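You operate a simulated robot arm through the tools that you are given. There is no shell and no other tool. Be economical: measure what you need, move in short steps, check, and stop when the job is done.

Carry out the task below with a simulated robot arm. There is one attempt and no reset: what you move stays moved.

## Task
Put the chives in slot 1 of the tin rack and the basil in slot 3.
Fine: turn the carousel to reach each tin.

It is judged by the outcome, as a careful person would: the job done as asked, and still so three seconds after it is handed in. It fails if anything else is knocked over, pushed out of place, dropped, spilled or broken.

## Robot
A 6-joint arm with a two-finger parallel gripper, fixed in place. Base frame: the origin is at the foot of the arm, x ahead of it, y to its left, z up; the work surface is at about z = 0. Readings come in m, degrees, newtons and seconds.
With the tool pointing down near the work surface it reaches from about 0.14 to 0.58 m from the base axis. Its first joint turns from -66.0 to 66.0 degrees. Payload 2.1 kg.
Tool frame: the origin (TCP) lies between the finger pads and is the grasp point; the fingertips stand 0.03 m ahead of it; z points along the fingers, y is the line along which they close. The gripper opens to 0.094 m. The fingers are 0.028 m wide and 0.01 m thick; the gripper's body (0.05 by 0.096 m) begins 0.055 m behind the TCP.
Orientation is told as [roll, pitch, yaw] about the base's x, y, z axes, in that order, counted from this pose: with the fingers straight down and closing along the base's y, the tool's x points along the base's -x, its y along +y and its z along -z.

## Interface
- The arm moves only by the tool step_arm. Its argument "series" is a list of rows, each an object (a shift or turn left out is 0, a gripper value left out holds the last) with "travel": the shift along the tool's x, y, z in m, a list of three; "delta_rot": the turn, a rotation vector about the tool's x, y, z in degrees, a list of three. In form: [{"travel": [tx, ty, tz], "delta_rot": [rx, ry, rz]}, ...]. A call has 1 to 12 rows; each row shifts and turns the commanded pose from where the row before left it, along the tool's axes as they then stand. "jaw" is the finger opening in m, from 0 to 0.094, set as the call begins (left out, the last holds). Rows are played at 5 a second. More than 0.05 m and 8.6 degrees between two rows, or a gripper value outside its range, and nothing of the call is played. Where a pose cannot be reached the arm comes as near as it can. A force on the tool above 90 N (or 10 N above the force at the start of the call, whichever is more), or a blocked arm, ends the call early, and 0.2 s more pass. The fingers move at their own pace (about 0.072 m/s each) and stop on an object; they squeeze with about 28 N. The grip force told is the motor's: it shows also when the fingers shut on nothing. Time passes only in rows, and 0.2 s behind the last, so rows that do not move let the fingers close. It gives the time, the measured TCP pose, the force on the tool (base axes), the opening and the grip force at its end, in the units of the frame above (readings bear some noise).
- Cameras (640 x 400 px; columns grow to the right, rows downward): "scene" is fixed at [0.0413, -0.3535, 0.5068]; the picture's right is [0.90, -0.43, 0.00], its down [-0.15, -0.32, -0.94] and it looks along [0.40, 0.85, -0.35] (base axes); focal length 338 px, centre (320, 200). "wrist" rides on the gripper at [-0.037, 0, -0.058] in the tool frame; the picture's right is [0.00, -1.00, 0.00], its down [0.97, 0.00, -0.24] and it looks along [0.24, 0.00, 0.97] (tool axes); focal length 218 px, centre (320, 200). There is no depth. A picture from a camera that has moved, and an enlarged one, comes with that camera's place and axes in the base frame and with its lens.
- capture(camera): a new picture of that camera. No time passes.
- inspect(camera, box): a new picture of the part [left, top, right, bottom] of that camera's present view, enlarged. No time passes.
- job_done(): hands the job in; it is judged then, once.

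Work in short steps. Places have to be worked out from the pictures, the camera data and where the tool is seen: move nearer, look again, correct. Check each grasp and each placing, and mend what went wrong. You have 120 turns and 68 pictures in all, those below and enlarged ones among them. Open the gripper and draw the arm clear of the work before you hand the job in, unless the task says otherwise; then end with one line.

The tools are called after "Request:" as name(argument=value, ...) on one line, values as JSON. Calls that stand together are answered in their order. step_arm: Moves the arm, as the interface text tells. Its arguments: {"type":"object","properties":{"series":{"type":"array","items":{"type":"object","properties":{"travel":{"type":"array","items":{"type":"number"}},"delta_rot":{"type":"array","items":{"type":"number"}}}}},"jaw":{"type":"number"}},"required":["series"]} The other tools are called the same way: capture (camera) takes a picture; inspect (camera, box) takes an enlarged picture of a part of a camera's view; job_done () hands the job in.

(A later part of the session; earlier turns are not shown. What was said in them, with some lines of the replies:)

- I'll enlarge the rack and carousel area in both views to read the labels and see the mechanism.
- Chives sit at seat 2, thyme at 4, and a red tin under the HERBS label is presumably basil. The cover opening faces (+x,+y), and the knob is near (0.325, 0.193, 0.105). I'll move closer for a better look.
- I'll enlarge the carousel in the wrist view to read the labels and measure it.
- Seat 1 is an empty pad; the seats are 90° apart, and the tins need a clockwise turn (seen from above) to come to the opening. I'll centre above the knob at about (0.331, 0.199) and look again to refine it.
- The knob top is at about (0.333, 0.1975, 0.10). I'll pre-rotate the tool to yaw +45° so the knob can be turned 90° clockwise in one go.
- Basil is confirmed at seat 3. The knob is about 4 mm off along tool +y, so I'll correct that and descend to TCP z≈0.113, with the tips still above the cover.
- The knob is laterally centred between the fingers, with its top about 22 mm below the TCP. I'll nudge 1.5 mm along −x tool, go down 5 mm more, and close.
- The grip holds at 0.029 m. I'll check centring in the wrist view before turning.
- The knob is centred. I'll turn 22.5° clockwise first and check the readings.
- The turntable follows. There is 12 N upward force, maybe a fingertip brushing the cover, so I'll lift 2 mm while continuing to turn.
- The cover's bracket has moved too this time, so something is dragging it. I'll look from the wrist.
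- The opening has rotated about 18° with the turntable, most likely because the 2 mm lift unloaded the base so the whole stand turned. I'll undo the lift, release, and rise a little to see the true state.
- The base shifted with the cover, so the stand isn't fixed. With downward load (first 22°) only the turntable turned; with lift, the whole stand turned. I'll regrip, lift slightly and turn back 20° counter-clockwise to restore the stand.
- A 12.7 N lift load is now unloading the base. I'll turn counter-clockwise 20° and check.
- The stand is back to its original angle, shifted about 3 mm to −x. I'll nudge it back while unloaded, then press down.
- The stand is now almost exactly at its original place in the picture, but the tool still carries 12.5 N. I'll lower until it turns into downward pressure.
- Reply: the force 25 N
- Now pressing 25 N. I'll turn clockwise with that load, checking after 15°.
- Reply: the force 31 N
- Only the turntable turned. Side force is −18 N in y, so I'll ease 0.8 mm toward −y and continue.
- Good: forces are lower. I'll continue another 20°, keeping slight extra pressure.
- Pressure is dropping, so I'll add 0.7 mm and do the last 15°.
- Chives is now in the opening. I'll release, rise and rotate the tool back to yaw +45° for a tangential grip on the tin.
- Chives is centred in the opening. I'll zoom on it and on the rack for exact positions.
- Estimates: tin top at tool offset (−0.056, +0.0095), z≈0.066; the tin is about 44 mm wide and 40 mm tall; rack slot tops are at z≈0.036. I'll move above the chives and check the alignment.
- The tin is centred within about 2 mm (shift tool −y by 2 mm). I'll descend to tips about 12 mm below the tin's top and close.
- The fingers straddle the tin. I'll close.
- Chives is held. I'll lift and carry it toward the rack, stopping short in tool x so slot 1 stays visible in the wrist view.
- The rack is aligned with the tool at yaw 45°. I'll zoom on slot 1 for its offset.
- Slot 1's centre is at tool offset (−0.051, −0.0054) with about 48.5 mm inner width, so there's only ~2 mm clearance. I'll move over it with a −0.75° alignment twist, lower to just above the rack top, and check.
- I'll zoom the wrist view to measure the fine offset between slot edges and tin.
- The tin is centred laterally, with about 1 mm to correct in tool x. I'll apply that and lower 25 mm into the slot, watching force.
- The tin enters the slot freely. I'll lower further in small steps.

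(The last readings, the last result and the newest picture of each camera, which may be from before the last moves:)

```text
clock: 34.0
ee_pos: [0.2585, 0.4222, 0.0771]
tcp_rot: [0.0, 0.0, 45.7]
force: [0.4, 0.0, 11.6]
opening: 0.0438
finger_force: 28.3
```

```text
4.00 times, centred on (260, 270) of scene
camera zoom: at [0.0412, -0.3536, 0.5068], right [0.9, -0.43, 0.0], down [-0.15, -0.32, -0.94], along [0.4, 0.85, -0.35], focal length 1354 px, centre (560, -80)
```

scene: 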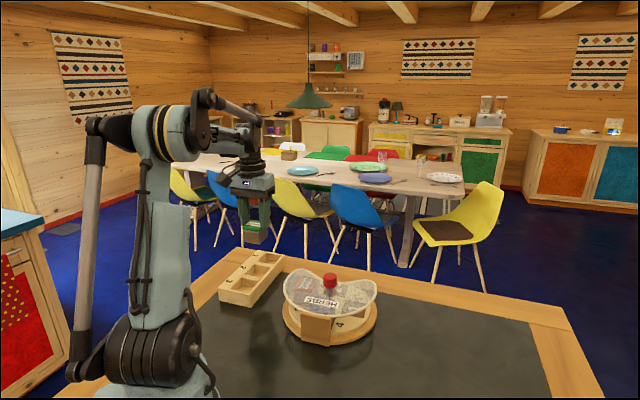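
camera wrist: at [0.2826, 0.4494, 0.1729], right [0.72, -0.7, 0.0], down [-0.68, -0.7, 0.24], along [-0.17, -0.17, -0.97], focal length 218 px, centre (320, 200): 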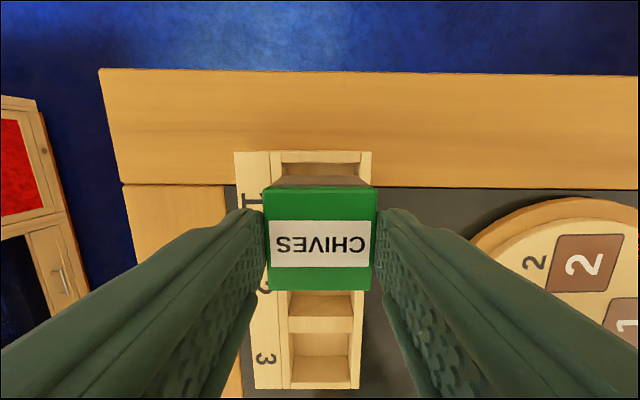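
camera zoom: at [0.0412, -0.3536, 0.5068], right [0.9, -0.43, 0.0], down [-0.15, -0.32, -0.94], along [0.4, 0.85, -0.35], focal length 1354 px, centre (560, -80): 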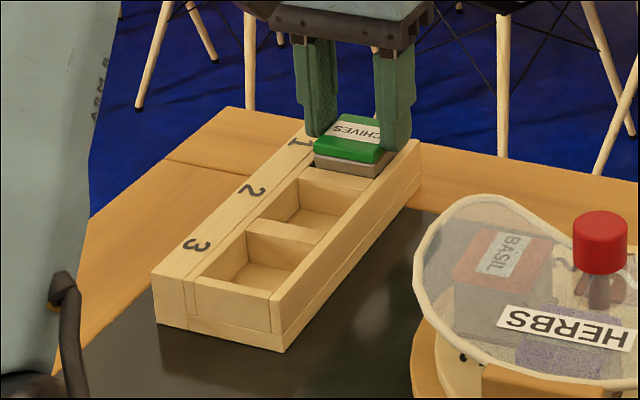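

11.6 N contact: likely the tin is on the slot floor. I'll release and look.

Request:
step_arm(jaw=0.062, series=[{}, {}, {"travel": [0, 0, -0.03]}, {"travel": [0, 0, -0.04]}, {"travel": [0.05, 0, -0.01]}, {}])

Request:
capture(camera="wrist")

Request:
inspect(camera="scene", box=[200, 220, 320, 320])

```text
refused: row 5 steps farther than a row can; nothing moved
```

```text
25 pictures are left
camera wrist: at [0.2852, 0.4482, 0.1349], right [0.72, -0.7, 0.0], down [-0.68, -0.7, 0.24], along [-0.17, -0.17, -0.97], focal length 218 px, centre (320, 200)
```

wrist: 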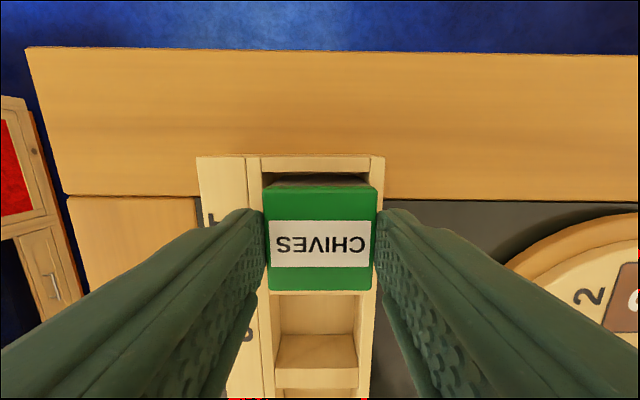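

```text
4.00 times, centred on (260, 270) of scene
camera zoom: at [0.0412, -0.3536, 0.5068], right [0.9, -0.43, 0.0], down [-0.15, -0.32, -0.94], along [0.4, 0.85, -0.35], focal length 1354 px, centre (560, -80)
```

zoom: 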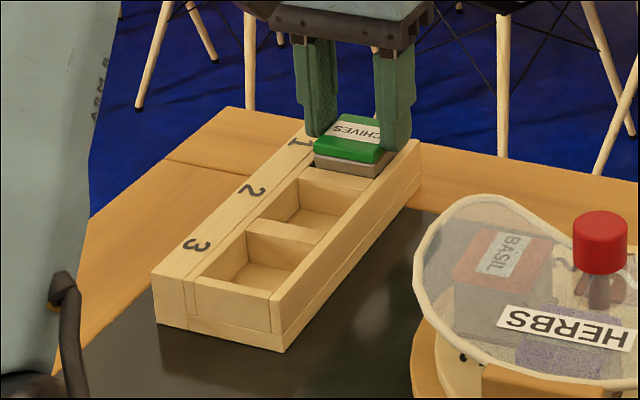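

That call was refused because one row was too long. I'll repeat it with shorter rows.

Request:
step_arm(jaw=0.062, series=[{}, {}, {"travel": [0, 0, -0.03]}, {"travel": [0, 0, -0.04]}, {"travel": [0.04, 0, 0]}, {}])

Request:
capture(camera="wrist")

Request:
inspect(camera="scene", box=[200, 220, 320, 320])

```text
clock: 35.4
ee_pos: [0.2323, 0.3985, 0.1482]
tcp_rot: [0.1, -0.1, 45.7]
force: [1.2, -0.7, -0.4]
opening: 0.0618
finger_force: 0.1
```

```text
23 pictures are left
camera wrist: at [0.2579, 0.4252, 0.2064], right [0.72, -0.7, 0.0], down [-0.68, -0.7, 0.24], along [-0.17, -0.17, -0.97], focal length 218 px, centre (320, 200)
```

wrist: 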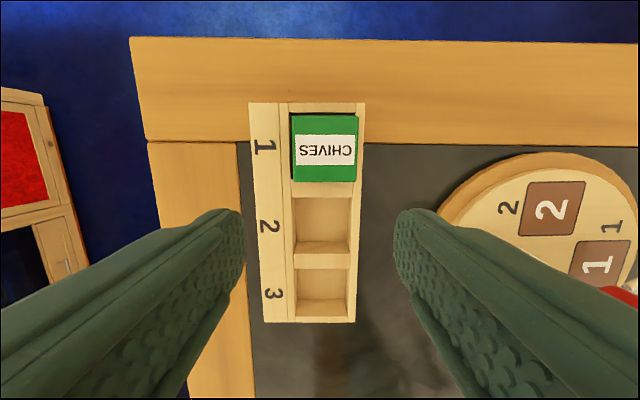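

```text
4.00 times, centred on (260, 270) of scene
camera zoom: at [0.0413, -0.3535, 0.5068], right [0.9, -0.43, 0.0], down [-0.15, -0.32, -0.94], along [0.4, 0.85, -0.35], focal length 1354 px, centre (560, -80)
```

zoom: 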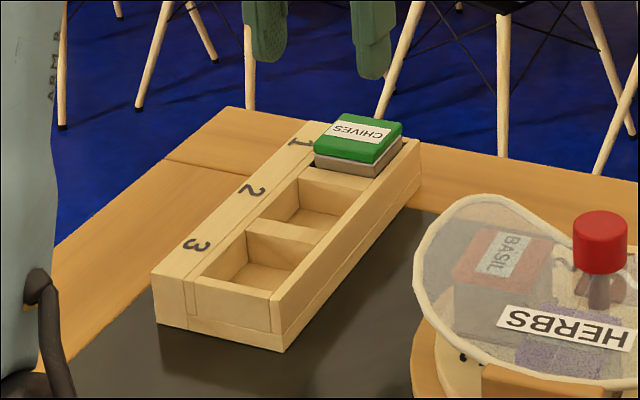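

Chives sits level in slot 1. I'll go back over the knob for the basil.

Request:
step_arm(series=[{"travel": [0, 0, -0.025]}, {"travel": [0.031, -0.02, 0], "delta_rot": [0, 0, 0.75]}, {"travel": [0.0313, -0.0246, 0]}, {"travel": [0, -0.04, 0]}, {"travel": [0, -0.04, 0]}, {"travel": [0, -0.04, 0]}, {"travel": [0, -0.04, 0]}, {}, {}])

Request:
capture(camera="wrist")

```text
clock: 37.4
ee_pos: [0.3353, 0.202, 0.1733]
tcp_rot: [0.1, 0.0, 45.0]
force: [0.0, -0.7, -0.5]
opening: 0.0618
finger_force: 0.1
```

```text
21 pictures are left
camera wrist: at [0.362, 0.2282, 0.2304], right [0.71, -0.71, 0.0], down [-0.69, -0.69, 0.24], along [-0.17, -0.17, -0.97], focal length 218 px, centre (320, 200)
```

wrist: 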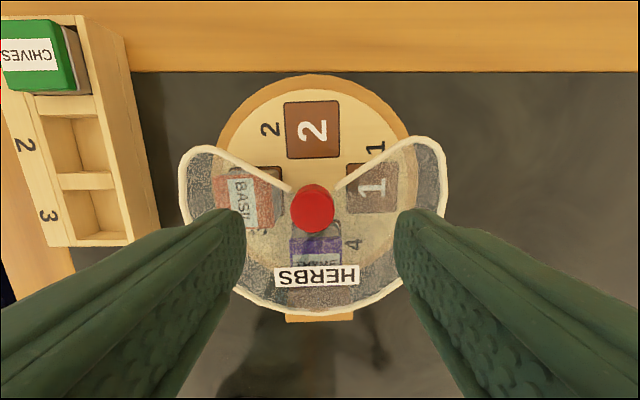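

The knob appears about 4 mm to tool +y. I'll correct, descend, and check before gripping.

Request:
step_arm(jaw=0.06, series=[{"travel": [0.001, 0.0037, 0]}, {"travel": [0, 0, 0.02]}, {"travel": [0, 0, 0.02]}, {"travel": [0, 0, 0.014]}, {}])

Request:
capture(camera="wrist")

```text
clock: 38.6
ee_pos: [0.3306, 0.2051, 0.1155]
tcp_rot: [0.0, 0.0, 45.1]
force: [-0.1, -0.2, 0.7]
opening: 0.06
finger_force: 0.0
```

```text
20 pictures are left
camera wrist: at [0.3574, 0.2309, 0.1741], right [0.71, -0.71, 0.0], down [-0.69, -0.69, 0.24], along [-0.17, -0.17, -0.97], focal length 218 px, centre (320, 200)
```

wrist: 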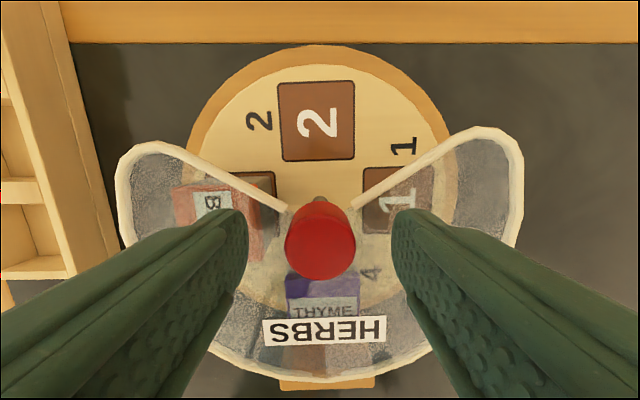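

Centred. I'll lower 5 mm, close, then press slightly.

Request:
step_arm(series=[{"travel": [0.0007, 0, 0.005]}, {}])

Request:
step_arm(jaw=0.0, series=[{}, {}, {}])

Request:
step_arm(series=[{"travel": [0, 0, 0.0008]}, {}])

```text
clock: 39.2
ee_pos: [0.3295, 0.2055, 0.1104]
tcp_rot: [0.1, 0.1, 45.0]
force: [-0.3, -0.1, 0.3]
opening: 0.0598
finger_force: 0.0
```

```text
clock: 40.0
ee_pos: [0.3305, 0.205, 0.1114]
tcp_rot: [-0.1, -0.1, 44.9]
force: [5.6, -4.5, 2.8]
opening: 0.0293
finger_force: 27.6
```

```text
clock: 40.6
ee_pos: [0.3287, 0.2062, 0.1122]
tcp_rot: [-0.1, 0.0, 45.0]
force: [12.2, -3.5, 15.8]
opening: 0.0293
finger_force: 27.8
```

Pressing 16 N. I'll turn clockwise 20° with a small sideways relief.

Request:
step_arm(series=[{"travel": [-0.0003, -0.0003, 0.0002]}, {"delta_rot": [0, 0, 5]}, {"delta_rot": [0, 0, 5]}, {"delta_rot": [0, 0, 5]}, {"delta_rot": [0, 0, 5]}, {}])

Request:
inspect(camera="scene", box=[260, 220, 400, 350])

```text
clock: 42.0
ee_pos: [0.3274, 0.207, 0.1116]
tcp_rot: [0.0, -0.1, 24.9]
force: [0.6, 0.6, -1.5]
opening: 0.0293
finger_force: 27.9
```

```text
3.08 times, centred on (330, 285) of scene
camera zoom: at [0.0413, -0.3535, 0.5069], right [0.9, -0.43, 0.0], down [-0.15, -0.32, -0.94], along [0.4, 0.85, -0.35], focal length 1041 px, centre (289, -62)
```

zoom: 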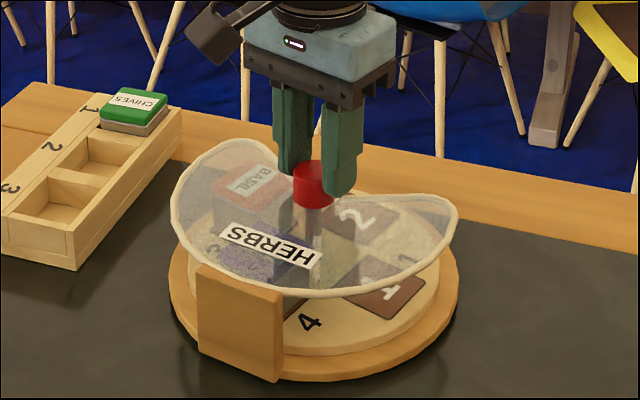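

The pressure bled away and the stand turned about 13° and slid. I'll lift slightly, turn it back 13°, and re-check; next time I'll use higher pressure topped up continuously.

Request:
step_arm(series=[{"travel": [0, 0, -0.0025]}, {"delta_rot": [0, 0, -4.5]}, {"delta_rot": [0, 0, -4.5]}, {"delta_rot": [0, 0, -4]}, {}])

Request:
inspect(camera="scene", box=[260, 220, 400, 350])

```text
clock: 43.2
ee_pos: [0.3303, 0.2056, 0.1155]
tcp_rot: [0.0, 0.0, 38.1]
force: [0.4, -0.1, -11.5]
opening: 0.0293
finger_force: 27.9
```

```text
3.08 times, centred on (330, 285) of scene
camera zoom: at [0.0413, -0.3535, 0.5069], right [0.9, -0.43, 0.0], down [-0.15, -0.32, -0.94], along [0.4, 0.85, -0.35], focal length 1041 px, centre (289, -62)
```

zoom: 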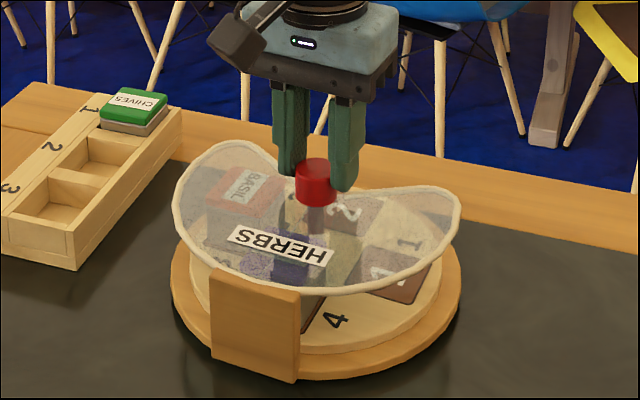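

About 8° more is needed, plus about 4 mm back toward +x. I'll do both while it is unloaded.

Request:
step_arm(series=[{"delta_rot": [0, 0, -4.5]}, {"delta_rot": [0, 0, -4]}, {"travel": [-0.001, -0.0039, 0]}, {}])

Request:
inspect(camera="scene", box=[260, 220, 400, 350])

```text
clock: 44.2
ee_pos: [0.3319, 0.2035, 0.1135]
tcp_rot: [-0.1, 0.0, 46.5]
force: [0.9, -0.1, -12.4]
opening: 0.0292
finger_force: 28.2
```

```text
3.08 times, centred on (330, 285) of scene
camera zoom: at [0.0413, -0.3535, 0.5069], right [0.9, -0.43, 0.0], down [-0.15, -0.32, -0.94], along [0.4, 0.85, -0.35], focal length 1041 px, centre (289, -62)
```

zoom: 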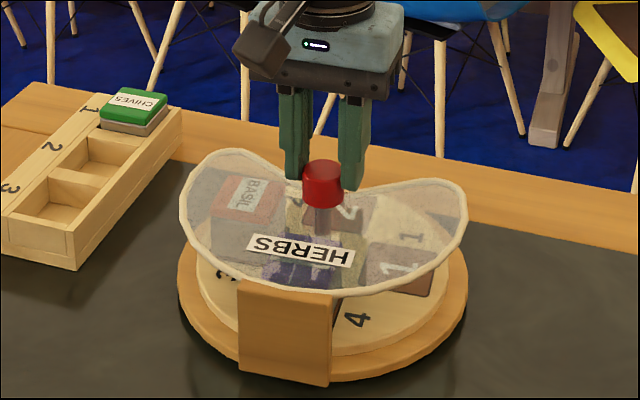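

Stand restored to within about 2 mm and 1–2°. I'll lower and build up pressure.

Request:
step_arm(series=[{"travel": [0, 0, 0.002]}, {}])

Request:
step_arm(series=[{"travel": [0, 0, 0.001]}, {}])

Request:
step_arm(series=[{"travel": [0, 0, 0.001]}, {}])

```text
clock: 44.8
ee_pos: [0.3318, 0.2038, 0.1119]
tcp_rot: [-0.1, -0.1, 46.5]
force: [4.6, 0.9, 2.8]
opening: 0.0294
finger_force: 27.8
```

```text
clock: 45.4
ee_pos: [0.3324, 0.2031, 0.1102]
tcp_rot: [0.1, 0.0, 46.5]
force: [-3.4, -0.4, 24.7]
opening: 0.0293
finger_force: 28.2
```

```text
clock: 46.0
ee_pos: [0.3317, 0.2047, 0.11]
tcp_rot: [-0.2, -0.1, 46.4]
force: [4.0, -10.8, 23.9]
opening: 0.0294
finger_force: 28.0
```

Pressure saturates at about 24 N (finger slip limit). I'll turn 15° with a slight downward feed each row.

Request:
step_arm(series=[{"travel": [0, -0.0003, 0], "delta_rot": [0, 0, 5]}, {"travel": [0, 0, 0.0002], "delta_rot": [0, 0, 5]}, {"travel": [0, 0, 0.0002], "delta_rot": [0, 0, 5]}, {}])

```text
clock: 47.0
ee_pos: [0.3318, 0.2047, 0.109]
tcp_rot: [0.1, 0.0, 31.4]
force: [-3.3, 0.6, 0.6]
opening: 0.0293
finger_force: 27.9
```

Vertical force dropped to zero; I'll check whether the stand moved.

Request:
inspect(camera="scene", box=[260, 220, 400, 350])

```text
3.08 times, centred on (330, 285) of scene
camera zoom: at [0.0413, -0.3535, 0.5068], right [0.9, -0.43, 0.0], down [-0.15, -0.32, -0.94], along [0.4, 0.85, -0.35], focal length 1041 px, centre (289, -62)
```

zoom: 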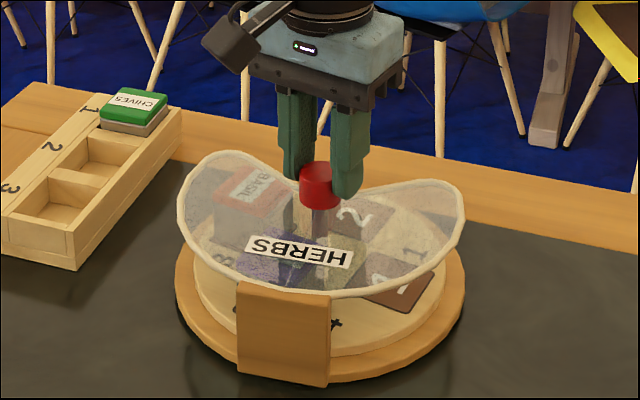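

The stand held and the turntable turned. I'll re-press and turn in 12° portions, checking force.

Request:
step_arm(series=[{"travel": [0, 0, 0.0008]}, {"delta_rot": [0, 0, 4]}, {"travel": [0, 0, 0.0003], "delta_rot": [0, 0, 4]}, {"travel": [0, 0, 0.0003], "delta_rot": [0, 0, 4]}, {}])

Request:
step_arm(series=[{"travel": [0, 0, 0.0005]}, {}])

```text
clock: 48.2
ee_pos: [0.3323, 0.2039, 0.108]
tcp_rot: [0.0, -0.2, 19.4]
force: [0.6, 1.1, 23.4]
opening: 0.0294
finger_force: 27.7
```

```text
clock: 48.8
ee_pos: [0.3321, 0.2034, 0.1069]
tcp_rot: [0.0, -0.1, 19.5]
force: [0.7, 0.2, 24.8]
opening: 0.0293
finger_force: 28.4
```

Good: 24 N maintained and side forces near zero. I'll continue.

Request:
step_arm(series=[{"delta_rot": [0, 0, 4]}, {"travel": [0, 0, 0.0003], "delta_rot": [0, 0, 4]}, {"travel": [0, 0, 0.0003], "delta_rot": [0, 0, 4]}, {"travel": [0, 0, 0.0003], "delta_rot": [0, 0, 4]}, {}])

Request:
inspect(camera="scene", box=[260, 220, 400, 350])

```text
clock: 50.0
ee_pos: [0.3324, 0.2037, 0.1064]
tcp_rot: [-0.1, 0.2, 3.4]
force: [-5.4, -12.3, 22.8]
opening: 0.0294
finger_force: 27.9
```

```text
3.08 times, centred on (330, 285) of scene
camera zoom: at [0.0412, -0.3536, 0.5068], right [0.9, -0.43, 0.0], down [-0.15, -0.32, -0.94], along [0.4, 0.85, -0.35], focal length 1041 px, centre (289, -62)
```

zoom: 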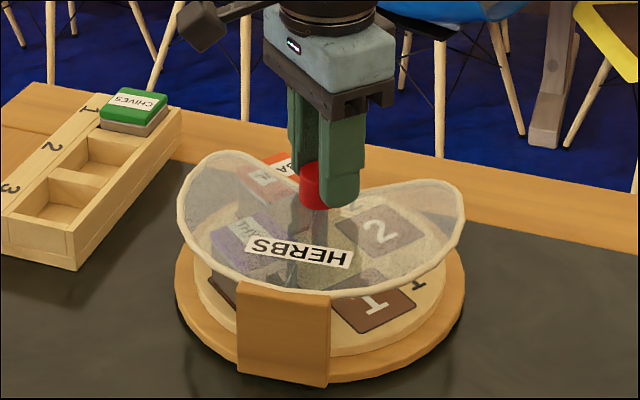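

The stand is holding still. I'll continue with a small sideways relief.

Request:
step_arm(series=[{"travel": [0, -0.0004, 0.0002], "delta_rot": [0, 0, 4]}, {"travel": [0, 0, 0.0002], "delta_rot": [0, 0, 4]}, {"travel": [0, 0, 0.0002], "delta_rot": [0, 0, 4]}, {"travel": [0, 0, 0.0002], "delta_rot": [0, 0, 4]}, {}])

Request:
step_arm(series=[{"travel": [0, 0, 0.0002], "delta_rot": [0, 0, 4]}, {"travel": [0, 0, 0.0002], "delta_rot": [0, 0, 4]}, {"travel": [0, 0, 0.0002], "delta_rot": [0, 0, 4]}, {}])

```text
clock: 51.2
ee_pos: [0.3312, 0.2041, 0.1071]
tcp_rot: [0.0, -0.1, -12.6]
force: [2.7, -9.2, 5.8]
opening: 0.0291
finger_force: 28.1
```

```text
clock: 52.2
ee_pos: [0.3325, 0.2046, 0.1046]
tcp_rot: [0.0, 0.0, -24.5]
force: [-4.3, -17.9, 23.1]
opening: 0.0292
finger_force: 27.6
```

I'll relieve 0.6 mm toward −y and turn the remaining 18°.

Request:
step_arm(series=[{"travel": [-0.0002, -0.0006, 0.0002]}, {"travel": [0, 0, 0.0002], "delta_rot": [0, 0, 4.5]}, {"travel": [0, 0, 0.0002], "delta_rot": [0, 0, 4.5]}, {"travel": [0, 0, 0.0002], "delta_rot": [0, 0, 4.5]}, {"travel": [0, 0, 0.0002], "delta_rot": [0, 0, 4.5]}, {}])

Request:
capture(camera="wrist")

```text
clock: 53.6
ee_pos: [0.3323, 0.2047, 0.1043]
tcp_rot: [-0.1, 0.0, -42.6]
force: [-8.7, -15.6, 18.9]
opening: 0.0289
finger_force: 27.8
```

```text
14 pictures are left
camera wrist: at [0.3594, 0.1792, 0.1615], right [-0.68, -0.74, 0.0], down [-0.71, 0.66, 0.24], along [-0.18, 0.16, -0.97], focal length 218 px, centre (320, 200)
```

wrist: 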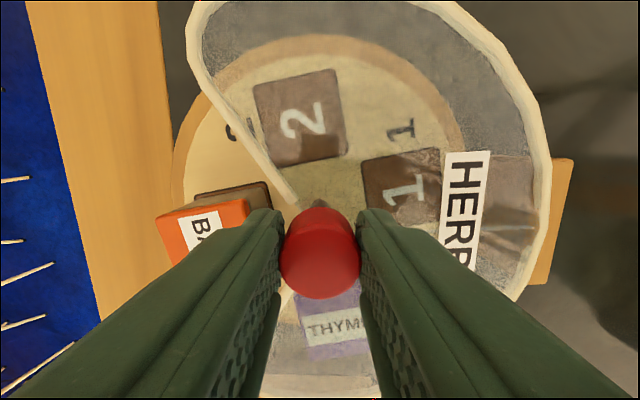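

The turntable lags the tool by about 9°, so I'll turn about 10° more with the same pressing.

Request:
step_arm(series=[{"travel": [-0.0002, -0.0006, 0.0002]}, {"travel": [0, 0, 0.0002], "delta_rot": [0, 0, 5]}, {"travel": [0, 0, 0.0002], "delta_rot": [0, 0, 5]}, {}])

Request:
step_arm(jaw=0.06, series=[{}, {}, {"travel": [0, 0, -0.04]}, {"travel": [0, 0, -0.04]}, {"travel": [0, 0, -0.02]}])

Request:
step_arm(series=[{"delta_rot": [0, 0, -8]}, {"delta_rot": [0, 0, -8]}, {"delta_rot": [0, 0, -8]}, {"delta_rot": [0, 0, -8]}, {"delta_rot": [0, 0, -8]}, {"delta_rot": [0, 0, -8]}, {"delta_rot": [0, 0, -8]}, {"delta_rot": [0, 0, -8]}, {"delta_rot": [0, 0, -8]}, {"delta_rot": [0, 0, -8]}, {"delta_rot": [0, 0, -8]}, {"delta_rot": [0, 0, -8]}])

Request:
capture(camera="wrist")

```text
clock: 54.6
ee_pos: [0.3318, 0.2044, 0.1029]
tcp_rot: [0.1, 0.0, -52.5]
force: [-5.8, -4.3, 1.2]
opening: 0.0285
finger_force: 27.7
```

```text
clock: 55.8
ee_pos: [0.3286, 0.2036, 0.2019]
tcp_rot: [-0.1, 0.0, -52.4]
force: [-0.3, 0.5, 0.6]
opening: 0.0598
finger_force: 0.0
```

```text
clock: 58.4
ee_pos: [0.3308, 0.2025, 0.2029]
tcp_rot: [0.1, 0.0, 43.6]
force: [-0.3, -0.8, -0.3]
opening: 0.06
finger_force: 0.1
```

```text
13 pictures are left
camera wrist: at [0.3585, 0.2277, 0.2621], right [0.69, -0.72, 0.0], down [-0.7, -0.67, 0.24], along [-0.17, -0.17, -0.97], focal length 218 px, centre (320, 200)
```

wrist: 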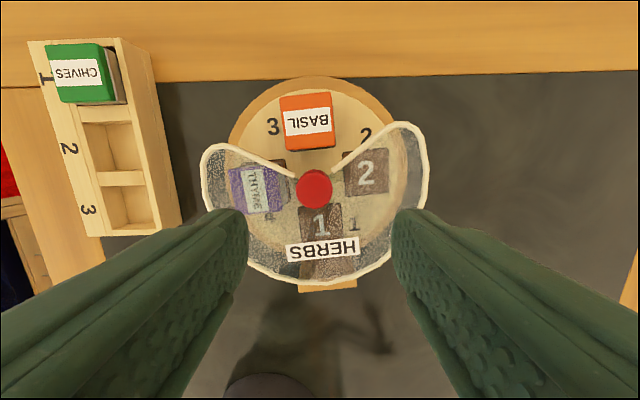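

Basil is now in the opening, slightly rotated. I'll zoom for its pose.

Request:
inspect(camera="wrist", box=[240, 70, 380, 220])

```text
2.67 times, centred on (310, 145) of wrist
camera zoom: at [0.3585, 0.2277, 0.2621], right [0.69, -0.72, 0.0], down [-0.7, -0.67, 0.24], along [-0.17, -0.17, -0.97], focal length 582 px, centre (347, 347)
```

zoom: 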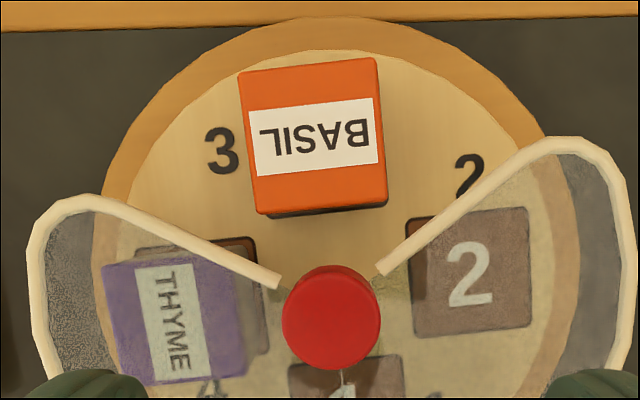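

Basil is at tool offset (−0.0576, +0.008), rotated 6.5° counter-clockwise. I'll move over it, match the rotation, and go lower to check.

Request:
step_arm(jaw=0.06, series=[{"travel": [-0.0288, 0.004, 0]}, {"travel": [-0.0288, 0.004, 0]}, {"delta_rot": [0, 0, -6.5]}, {"travel": [0, 0, 0.035]}, {"travel": [0, 0, 0.03]}, {}])

Request:
capture(camera="wrist")

```text
clock: 59.8
ee_pos: [0.3731, 0.2468, 0.1369]
tcp_rot: [0.0, 0.1, 50.1]
force: [-0.7, -0.3, 1.0]
opening: 0.0601
finger_force: 0.1
```

```text
11 pictures are left
camera wrist: at [0.3962, 0.2754, 0.1954], right [0.77, -0.64, 0.0], down [-0.62, -0.74, 0.24], along [-0.15, -0.18, -0.97], focal length 218 px, centre (320, 200)
```

wrist: 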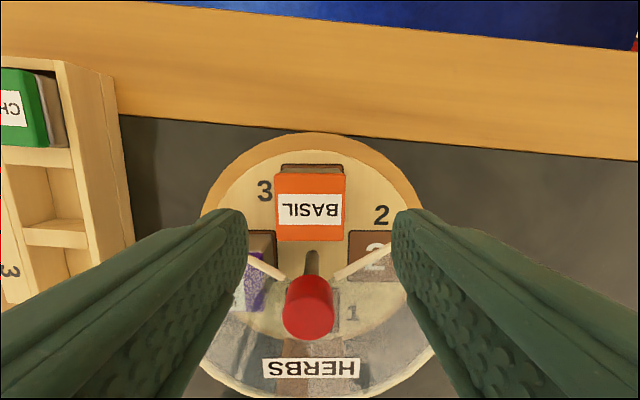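

The tin is aligned in rotation, offset about 5 mm to tool +y. I'll correct and descend with the tips about 11 mm below the tin's top.

Request:
step_arm(jaw=0.064, series=[{"travel": [0, 0.0052, 0]}, {"travel": [0, 0, 0.02]}, {"travel": [0, 0, 0.02]}, {"travel": [0, 0, 0.011]}, {}])

Request:
inspect(camera="wrist", box=[160, 100, 480, 300])

```text
clock: 61.0
ee_pos: [0.3652, 0.2531, 0.0875]
tcp_rot: [0.0, 0.0, 50.0]
force: [-0.2, 0.8, -0.4]
opening: 0.0638
finger_force: 0.1
```

```text
2.00 times, centred on (320, 200) of wrist
camera zoom: at [0.3899, 0.2798, 0.1455], right [0.77, -0.64, 0.0], down [-0.62, -0.74, 0.24], along [-0.15, -0.18, -0.97], focal length 436 px, centre (320, 200)
```

zoom: 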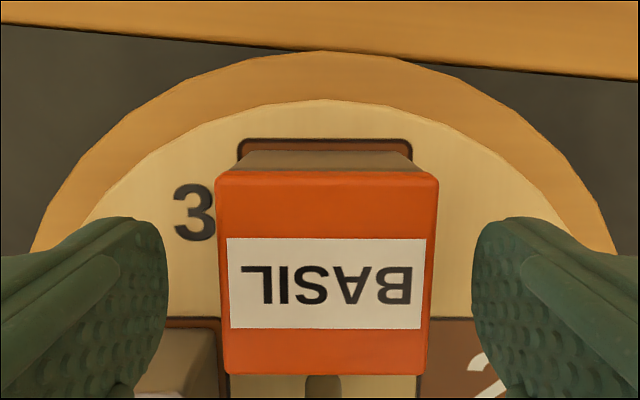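

I'll nudge 1.3 mm to tool −y, 3 mm lower, and close.

Request:
step_arm(series=[{"travel": [0, -0.0013, 0.003]}, {}])

Request:
step_arm(jaw=0.0, series=[{}, {}, {}])

Request:
step_arm(series=[{"travel": [0, 0, -0.03]}, {"travel": [0, 0, -0.035]}, {"travel": [0, 0, -0.03]}, {}])

```text
clock: 61.6
ee_pos: [0.3656, 0.2494, 0.0848]
tcp_rot: [0.1, 0.0, 49.9]
force: [-0.1, -0.1, 0.4]
opening: 0.0638
finger_force: 0.1
```

```text
clock: 62.4
ee_pos: [0.3661, 0.2502, 0.0857]
tcp_rot: [0.0, 0.0, 50.0]
force: [0.3, -0.8, 1.5]
opening: 0.0442
finger_force: 28.5
```

```text
clock: 63.4
ee_pos: [0.3644, 0.2509, 0.1815]
tcp_rot: [0.1, 0.0, 49.9]
force: [0.0, 0.3, -0.5]
opening: 0.044
finger_force: 28.0
```

Basil is held. I'll align yaw with the rack (45.75°) and carry it toward slot 3, stopping 5 cm short in tool x so the slot is visible.

Request:
step_arm(series=[{"delta_rot": [0, 0, 4.3]}, {"travel": [0, 0.04, 0]}, {"travel": [0, 0.04, 0]}, {"travel": [0, 0.04, 0]}, {"travel": [0, 0.04, 0]}, {"travel": [0, 0.0375, 0]}, {"travel": [0.041, 0, 0]}, {"travel": [0.041, 0, 0]}, {"travel": [0.041, 0, 0]}, {}, {}])

Request:
capture(camera="wrist")

```text
clock: 65.8
ee_pos: [0.1481, 0.2987, 0.1804]
tcp_rot: [0.1, 0.1, 45.7]
force: [0.1, 0.4, -0.4]
opening: 0.0442
finger_force: 28.1
out of reach, approached as far as the arm can: row 9
```

```text
9 pictures are left
camera wrist: at [0.1746, 0.3249, 0.2381], right [0.72, -0.7, 0.0], down [-0.68, -0.69, 0.24], along [-0.17, -0.17, -0.97], focal length 218 px, centre (320, 200)
```

wrist: 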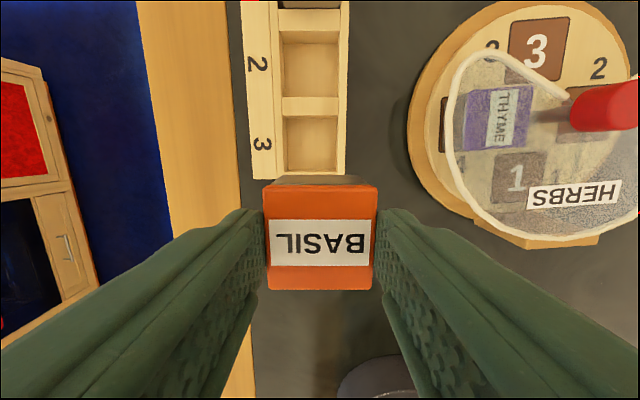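

The last bit hit the joint limit. I'll back off 2.5 cm toward slot 3 and read the pose again.

Request:
step_arm(series=[{"travel": [-0.025, 0, 0]}, {}, {}])

Request:
inspect(camera="wrist", box=[225, 80, 395, 240])

```text
clock: 66.6
ee_pos: [0.1651, 0.3175, 0.1796]
tcp_rot: [0.0, 0.0, 45.7]
force: [0.6, 0.4, -0.6]
opening: 0.0439
finger_force: 28.0
```

```text
2.50 times, centred on (310, 160) of wrist
camera zoom: at [0.1919, 0.3432, 0.2382], right [0.72, -0.7, 0.0], down [-0.68, -0.69, 0.24], along [-0.17, -0.17, -0.97], focal length 546 px, centre (345, 300)
```

zoom: 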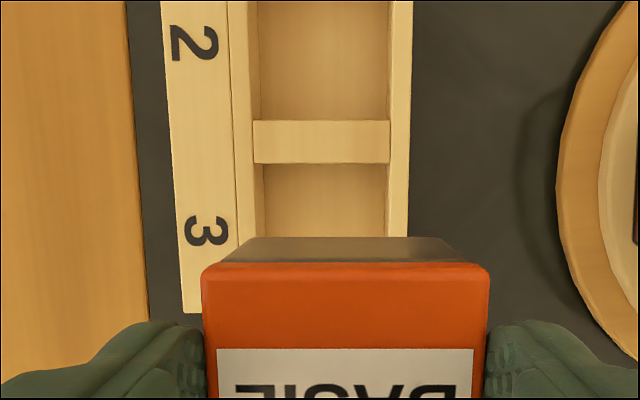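

Slot 3's centre is at tool offset (−0.011, +0.008) relative to the tin, and the rotation is aligned. I'll move over and lower to just above the rack.

Request:
step_arm(series=[{"travel": [-0.011, 0.0082, 0]}, {"travel": [0, 0, 0.035]}, {"travel": [0, 0, 0.032]}, {}, {}])

Request:
inspect(camera="wrist", box=[220, 140, 390, 300])

```text
clock: 67.8
ee_pos: [0.1677, 0.3294, 0.1102]
tcp_rot: [0.0, 0.0, 45.7]
force: [0.4, -0.2, -1.3]
opening: 0.044
finger_force: 28.3
```

```text
2.50 times, centred on (305, 220) of wrist
camera zoom: at [0.1932, 0.3559, 0.1688], right [0.72, -0.7, 0.0], down [-0.68, -0.69, 0.24], along [-0.17, -0.17, -0.97], focal length 546 px, centre (358, 150)
```

zoom: 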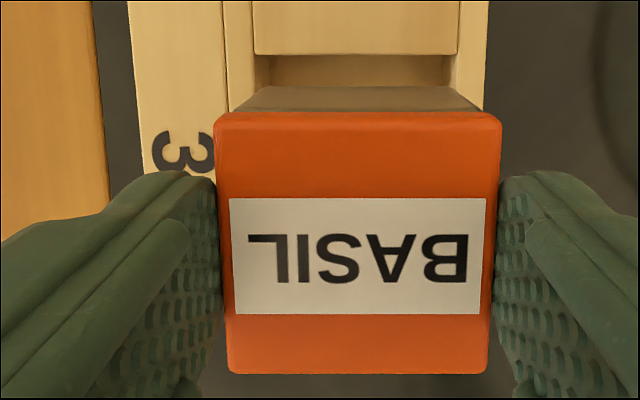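

This nearly matches the chives' approach picture. I'll shift about 1 mm to tool +y and 0.5 mm to −x, and lower.

Request:
step_arm(series=[{"travel": [-0.0005, 0.0011, 0.008]}, {"travel": [0, 0, 0.009]}, {"travel": [0, 0, 0.006]}, {}])

Request:
inspect(camera="scene", box=[200, 220, 320, 320])

```text
clock: 68.8
ee_pos: [0.1649, 0.3289, 0.0879]
tcp_rot: [0.1, -0.1, 45.7]
force: [0.2, 5.1, 10.9]
opening: 0.0442
finger_force: 27.9
```

```text
4.00 times, centred on (260, 270) of scene
camera zoom: at [0.0413, -0.3535, 0.5068], right [0.9, -0.43, 0.0], down [-0.15, -0.32, -0.94], along [0.4, 0.85, -0.35], focal length 1354 px, centre (560, -80)
```

zoom: 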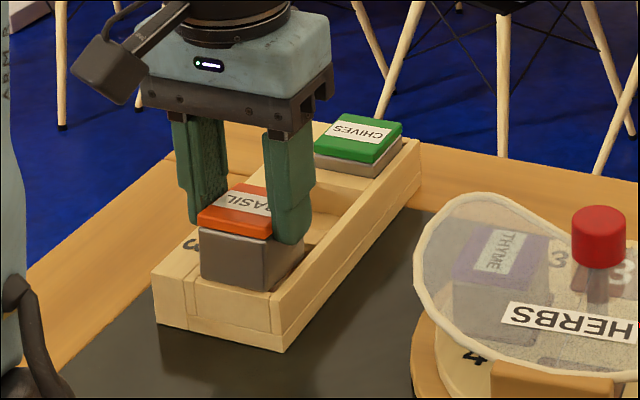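

Contact came early: the tin is catching the near end wall. I'll lift, shift 2.5 mm along tool −x, and look.

Request:
step_arm(series=[{"travel": [0, 0, -0.012]}, {"travel": [-0.0025, 0, 0]}, {}])

Request:
inspect(camera="wrist", box=[220, 140, 390, 300])

```text
clock: 69.6
ee_pos: [0.1666, 0.3309, 0.102]
tcp_rot: [0.0, 0.0, 45.7]
force: [-0.1, -0.4, -0.8]
opening: 0.0442
finger_force: 27.8
```

```text
2.50 times, centred on (305, 220) of wrist
camera zoom: at [0.1934, 0.357, 0.1603], right [0.72, -0.7, 0.0], down [-0.68, -0.69, 0.24], along [-0.17, -0.17, -0.97], focal length 546 px, centre (358, 150)
```

zoom: 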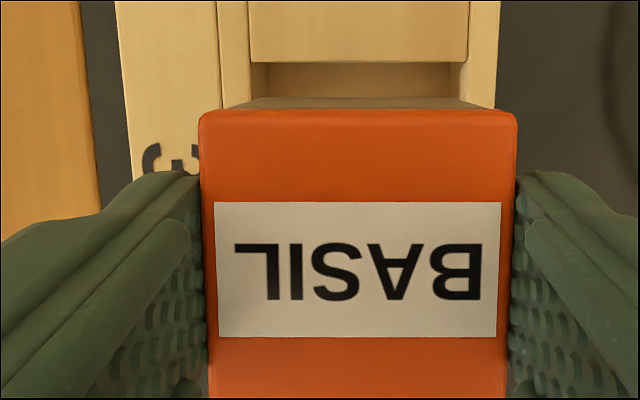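

The tin slid up in the fingers about 8 mm and tilted slightly, but it is laterally centred. I'll shift 1 mm more along −x and lower gently in small steps.

Request:
step_arm(series=[{"travel": [-0.001, 0, 0.004]}, {"travel": [0, 0, 0.004]}, {"travel": [0, 0, 0.004]}, {}])

Request:
step_arm(series=[{"travel": [0, 0, 0.003]}, {"travel": [0, 0, 0.003]}, {}])

```text
clock: 70.6
ee_pos: [0.1686, 0.3324, 0.0915]
tcp_rot: [0.1, 0.1, 45.6]
force: [0.4, -0.1, -0.5]
opening: 0.044
finger_force: 27.5
```

```text
clock: 71.4
ee_pos: [0.1681, 0.3309, 0.0846]
tcp_rot: [0.0, -0.1, 45.7]
force: [4.7, 1.4, 11.8]
opening: 0.0443
finger_force: 28.3
```

Contact again; I'll look from the scene camera.

Request:
inspect(camera="scene", box=[225, 250, 285, 310])

```text
6.67 times, centred on (255, 280) of scene
camera zoom: at [0.0413, -0.3536, 0.5068], right [0.9, -0.43, 0.0], down [-0.15, -0.32, -0.94], along [0.4, 0.85, -0.35], focal length 2256 px, centre (753, -333)
```

zoom: 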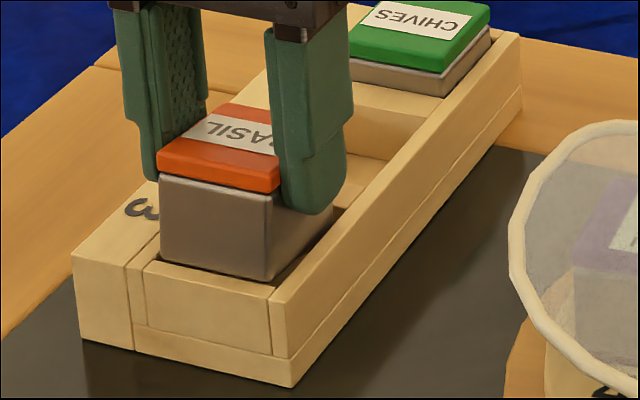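

The front bottom edge still rests right at the end wall's inner edge, and the force also points toward −x tool. I'll lift 4 mm, shift 2 mm, and try again.

Request:
step_arm(series=[{"travel": [0, 0, -0.004]}, {"travel": [-0.002, 0, 0]}, {"travel": [0, 0, 0.003]}, {"travel": [0, 0, 0.003]}, {}])

```text
clock: 72.6
ee_pos: [0.1692, 0.3324, 0.0816]
tcp_rot: [0.0, 0.0, 45.7]
force: [-0.3, 0.3, -0.9]
opening: 0.0444
finger_force: 28.4
```

It goes free now, below the earlier contact height. I'll continue lowering.

Request:
step_arm(series=[{"travel": [0, 0, 0.003]}, {"travel": [0, 0, 0.003]}, {}])

Request:
inspect(camera="scene", box=[225, 250, 285, 310])

```text
clock: 73.4
ee_pos: [0.1682, 0.3321, 0.077]
tcp_rot: [0.1, 0.0, 45.8]
force: [1.1, 1.1, -0.6]
opening: 0.0441
finger_force: 28.3
```

```text
6.67 times, centred on (255, 280) of scene
camera zoom: at [0.0413, -0.3535, 0.5068], right [0.9, -0.43, 0.0], down [-0.15, -0.32, -0.94], along [0.4, 0.85, -0.35], focal length 2256 px, centre (753, -333)
```

zoom: 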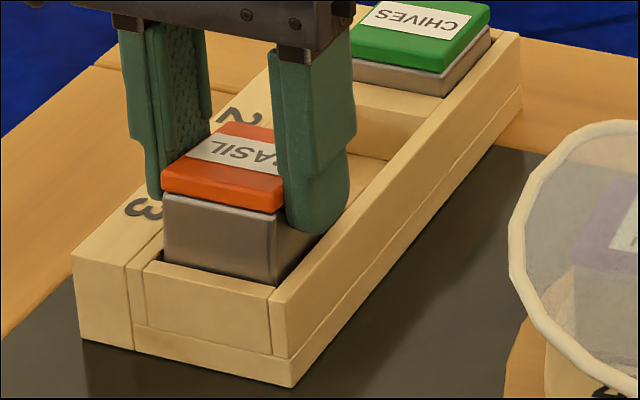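

The tin is inside the slot, with about 13 mm to go; the fingertips are near the rack top. I'll lower 5 mm more while watching force, then release so it settles guided by the slot.

Request:
step_arm(series=[{"travel": [0, 0, 0.0025]}, {"travel": [0, 0, 0.0025]}, {}])

```text
clock: 74.2
ee_pos: [0.1695, 0.3319, 0.0727]
tcp_rot: [-0.1, -0.1, 45.7]
force: [-0.1, -1.0, 0.3]
opening: 0.0441
finger_force: 27.8
```

Request:
step_arm(series=[{"travel": [0, 0, 0.0015]}, {"travel": [0, 0, 0.0015]}, {}])

```text
clock: 75.0
ee_pos: [0.1696, 0.332, 0.0676]
tcp_rot: [0.0, 0.0, 45.7]
force: [0.0, -0.1, -0.5]
opening: 0.044
finger_force: 28.2
```

Still free (force near zero). I'll lower by another 2 mm.

Request:
step_arm(series=[{"travel": [0, 0, 0.001]}, {"travel": [0, 0, 0.001]}, {}])

```text
clock: 75.8
ee_pos: [0.1691, 0.333, 0.066]
tcp_rot: [-0.1, 0.0, 45.8]
force: [0.7, -2.4, 11.2]
opening: 0.0439
finger_force: 28.1
```

Contact at about floor depth. I'll release, rise straight up, and verify.

Request:
step_arm(jaw=0.06, series=[{"travel": [0, 0, -0.0005]}, {}, {}, {"travel": [0, 0, -0.03]}, {"travel": [0, 0, -0.04]}, {"travel": [0, 0, -0.04]}, {}])

Request:
inspect(camera="scene", box=[200, 240, 400, 350])

```text
clock: 77.4
ee_pos: [0.171, 0.3368, 0.1785]
tcp_rot: [0.0, 0.1, 45.7]
force: [-0.5, 0.5, -0.1]
opening: 0.0599
finger_force: 0.1
```

```text
3.20 times, centred on (300, 295) of scene
camera zoom: at [0.0413, -0.3535, 0.5068], right [0.9, -0.43, 0.0], down [-0.15, -0.32, -0.94], along [0.4, 0.85, -0.35], focal length 1083 px, centre (384, -104)
```

zoom: 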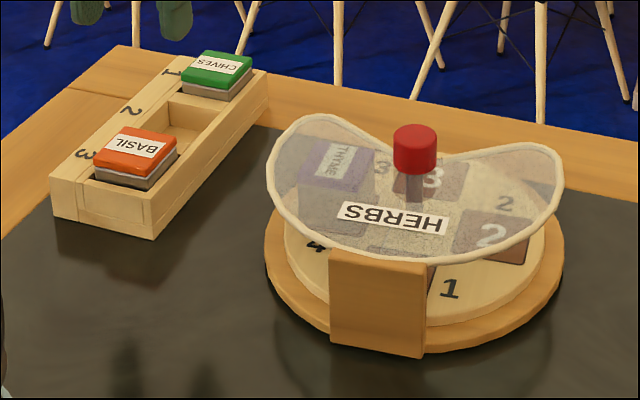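

Both tins are seated, and the carousel and thyme are upright in place. I'll draw the arm up and clear.

Request:
step_arm(series=[{"travel": [0, 0, -0.04]}, {"travel": [0, 0, -0.04]}, {"travel": [0, 0, -0.04]}, {"travel": [0, -0.04, -0.02]}, {"travel": [0, -0.04, -0.02]}, {"travel": [0, -0.04, 0]}, {}, {}])

Request:
capture(camera="scene")

```text
clock: 79.2
ee_pos: [0.2577, 0.2474, 0.3383]
tcp_rot: [0.0, -0.1, 45.6]
force: [-0.3, 0.0, -0.4]
opening: 0.0601
finger_force: 0.1
```

```text
1 pictures are left
```

scene: 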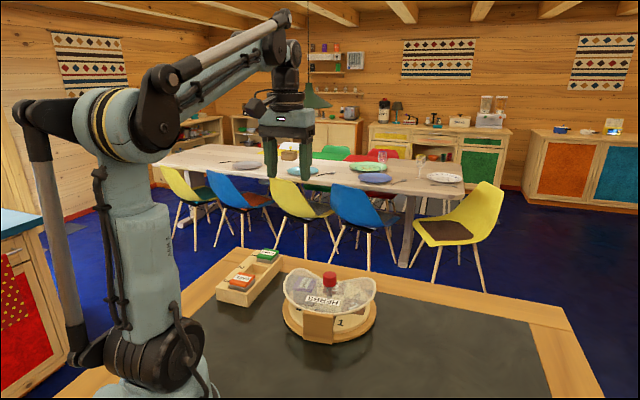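

The chives are in slot 1, the basil is in slot 3, the gripper is open and the arm is clear, so I'll hand it in.

Request:
job_done()

```text
The job is handed in.
```

The chives are in slot 1 and the basil is in slot 3, both seated. The carousel stand turned and slid while I turned the knob; I put it back by eye, and it and the rack ended up roughly 3–4 mm from where they started, with nothing knocked over.
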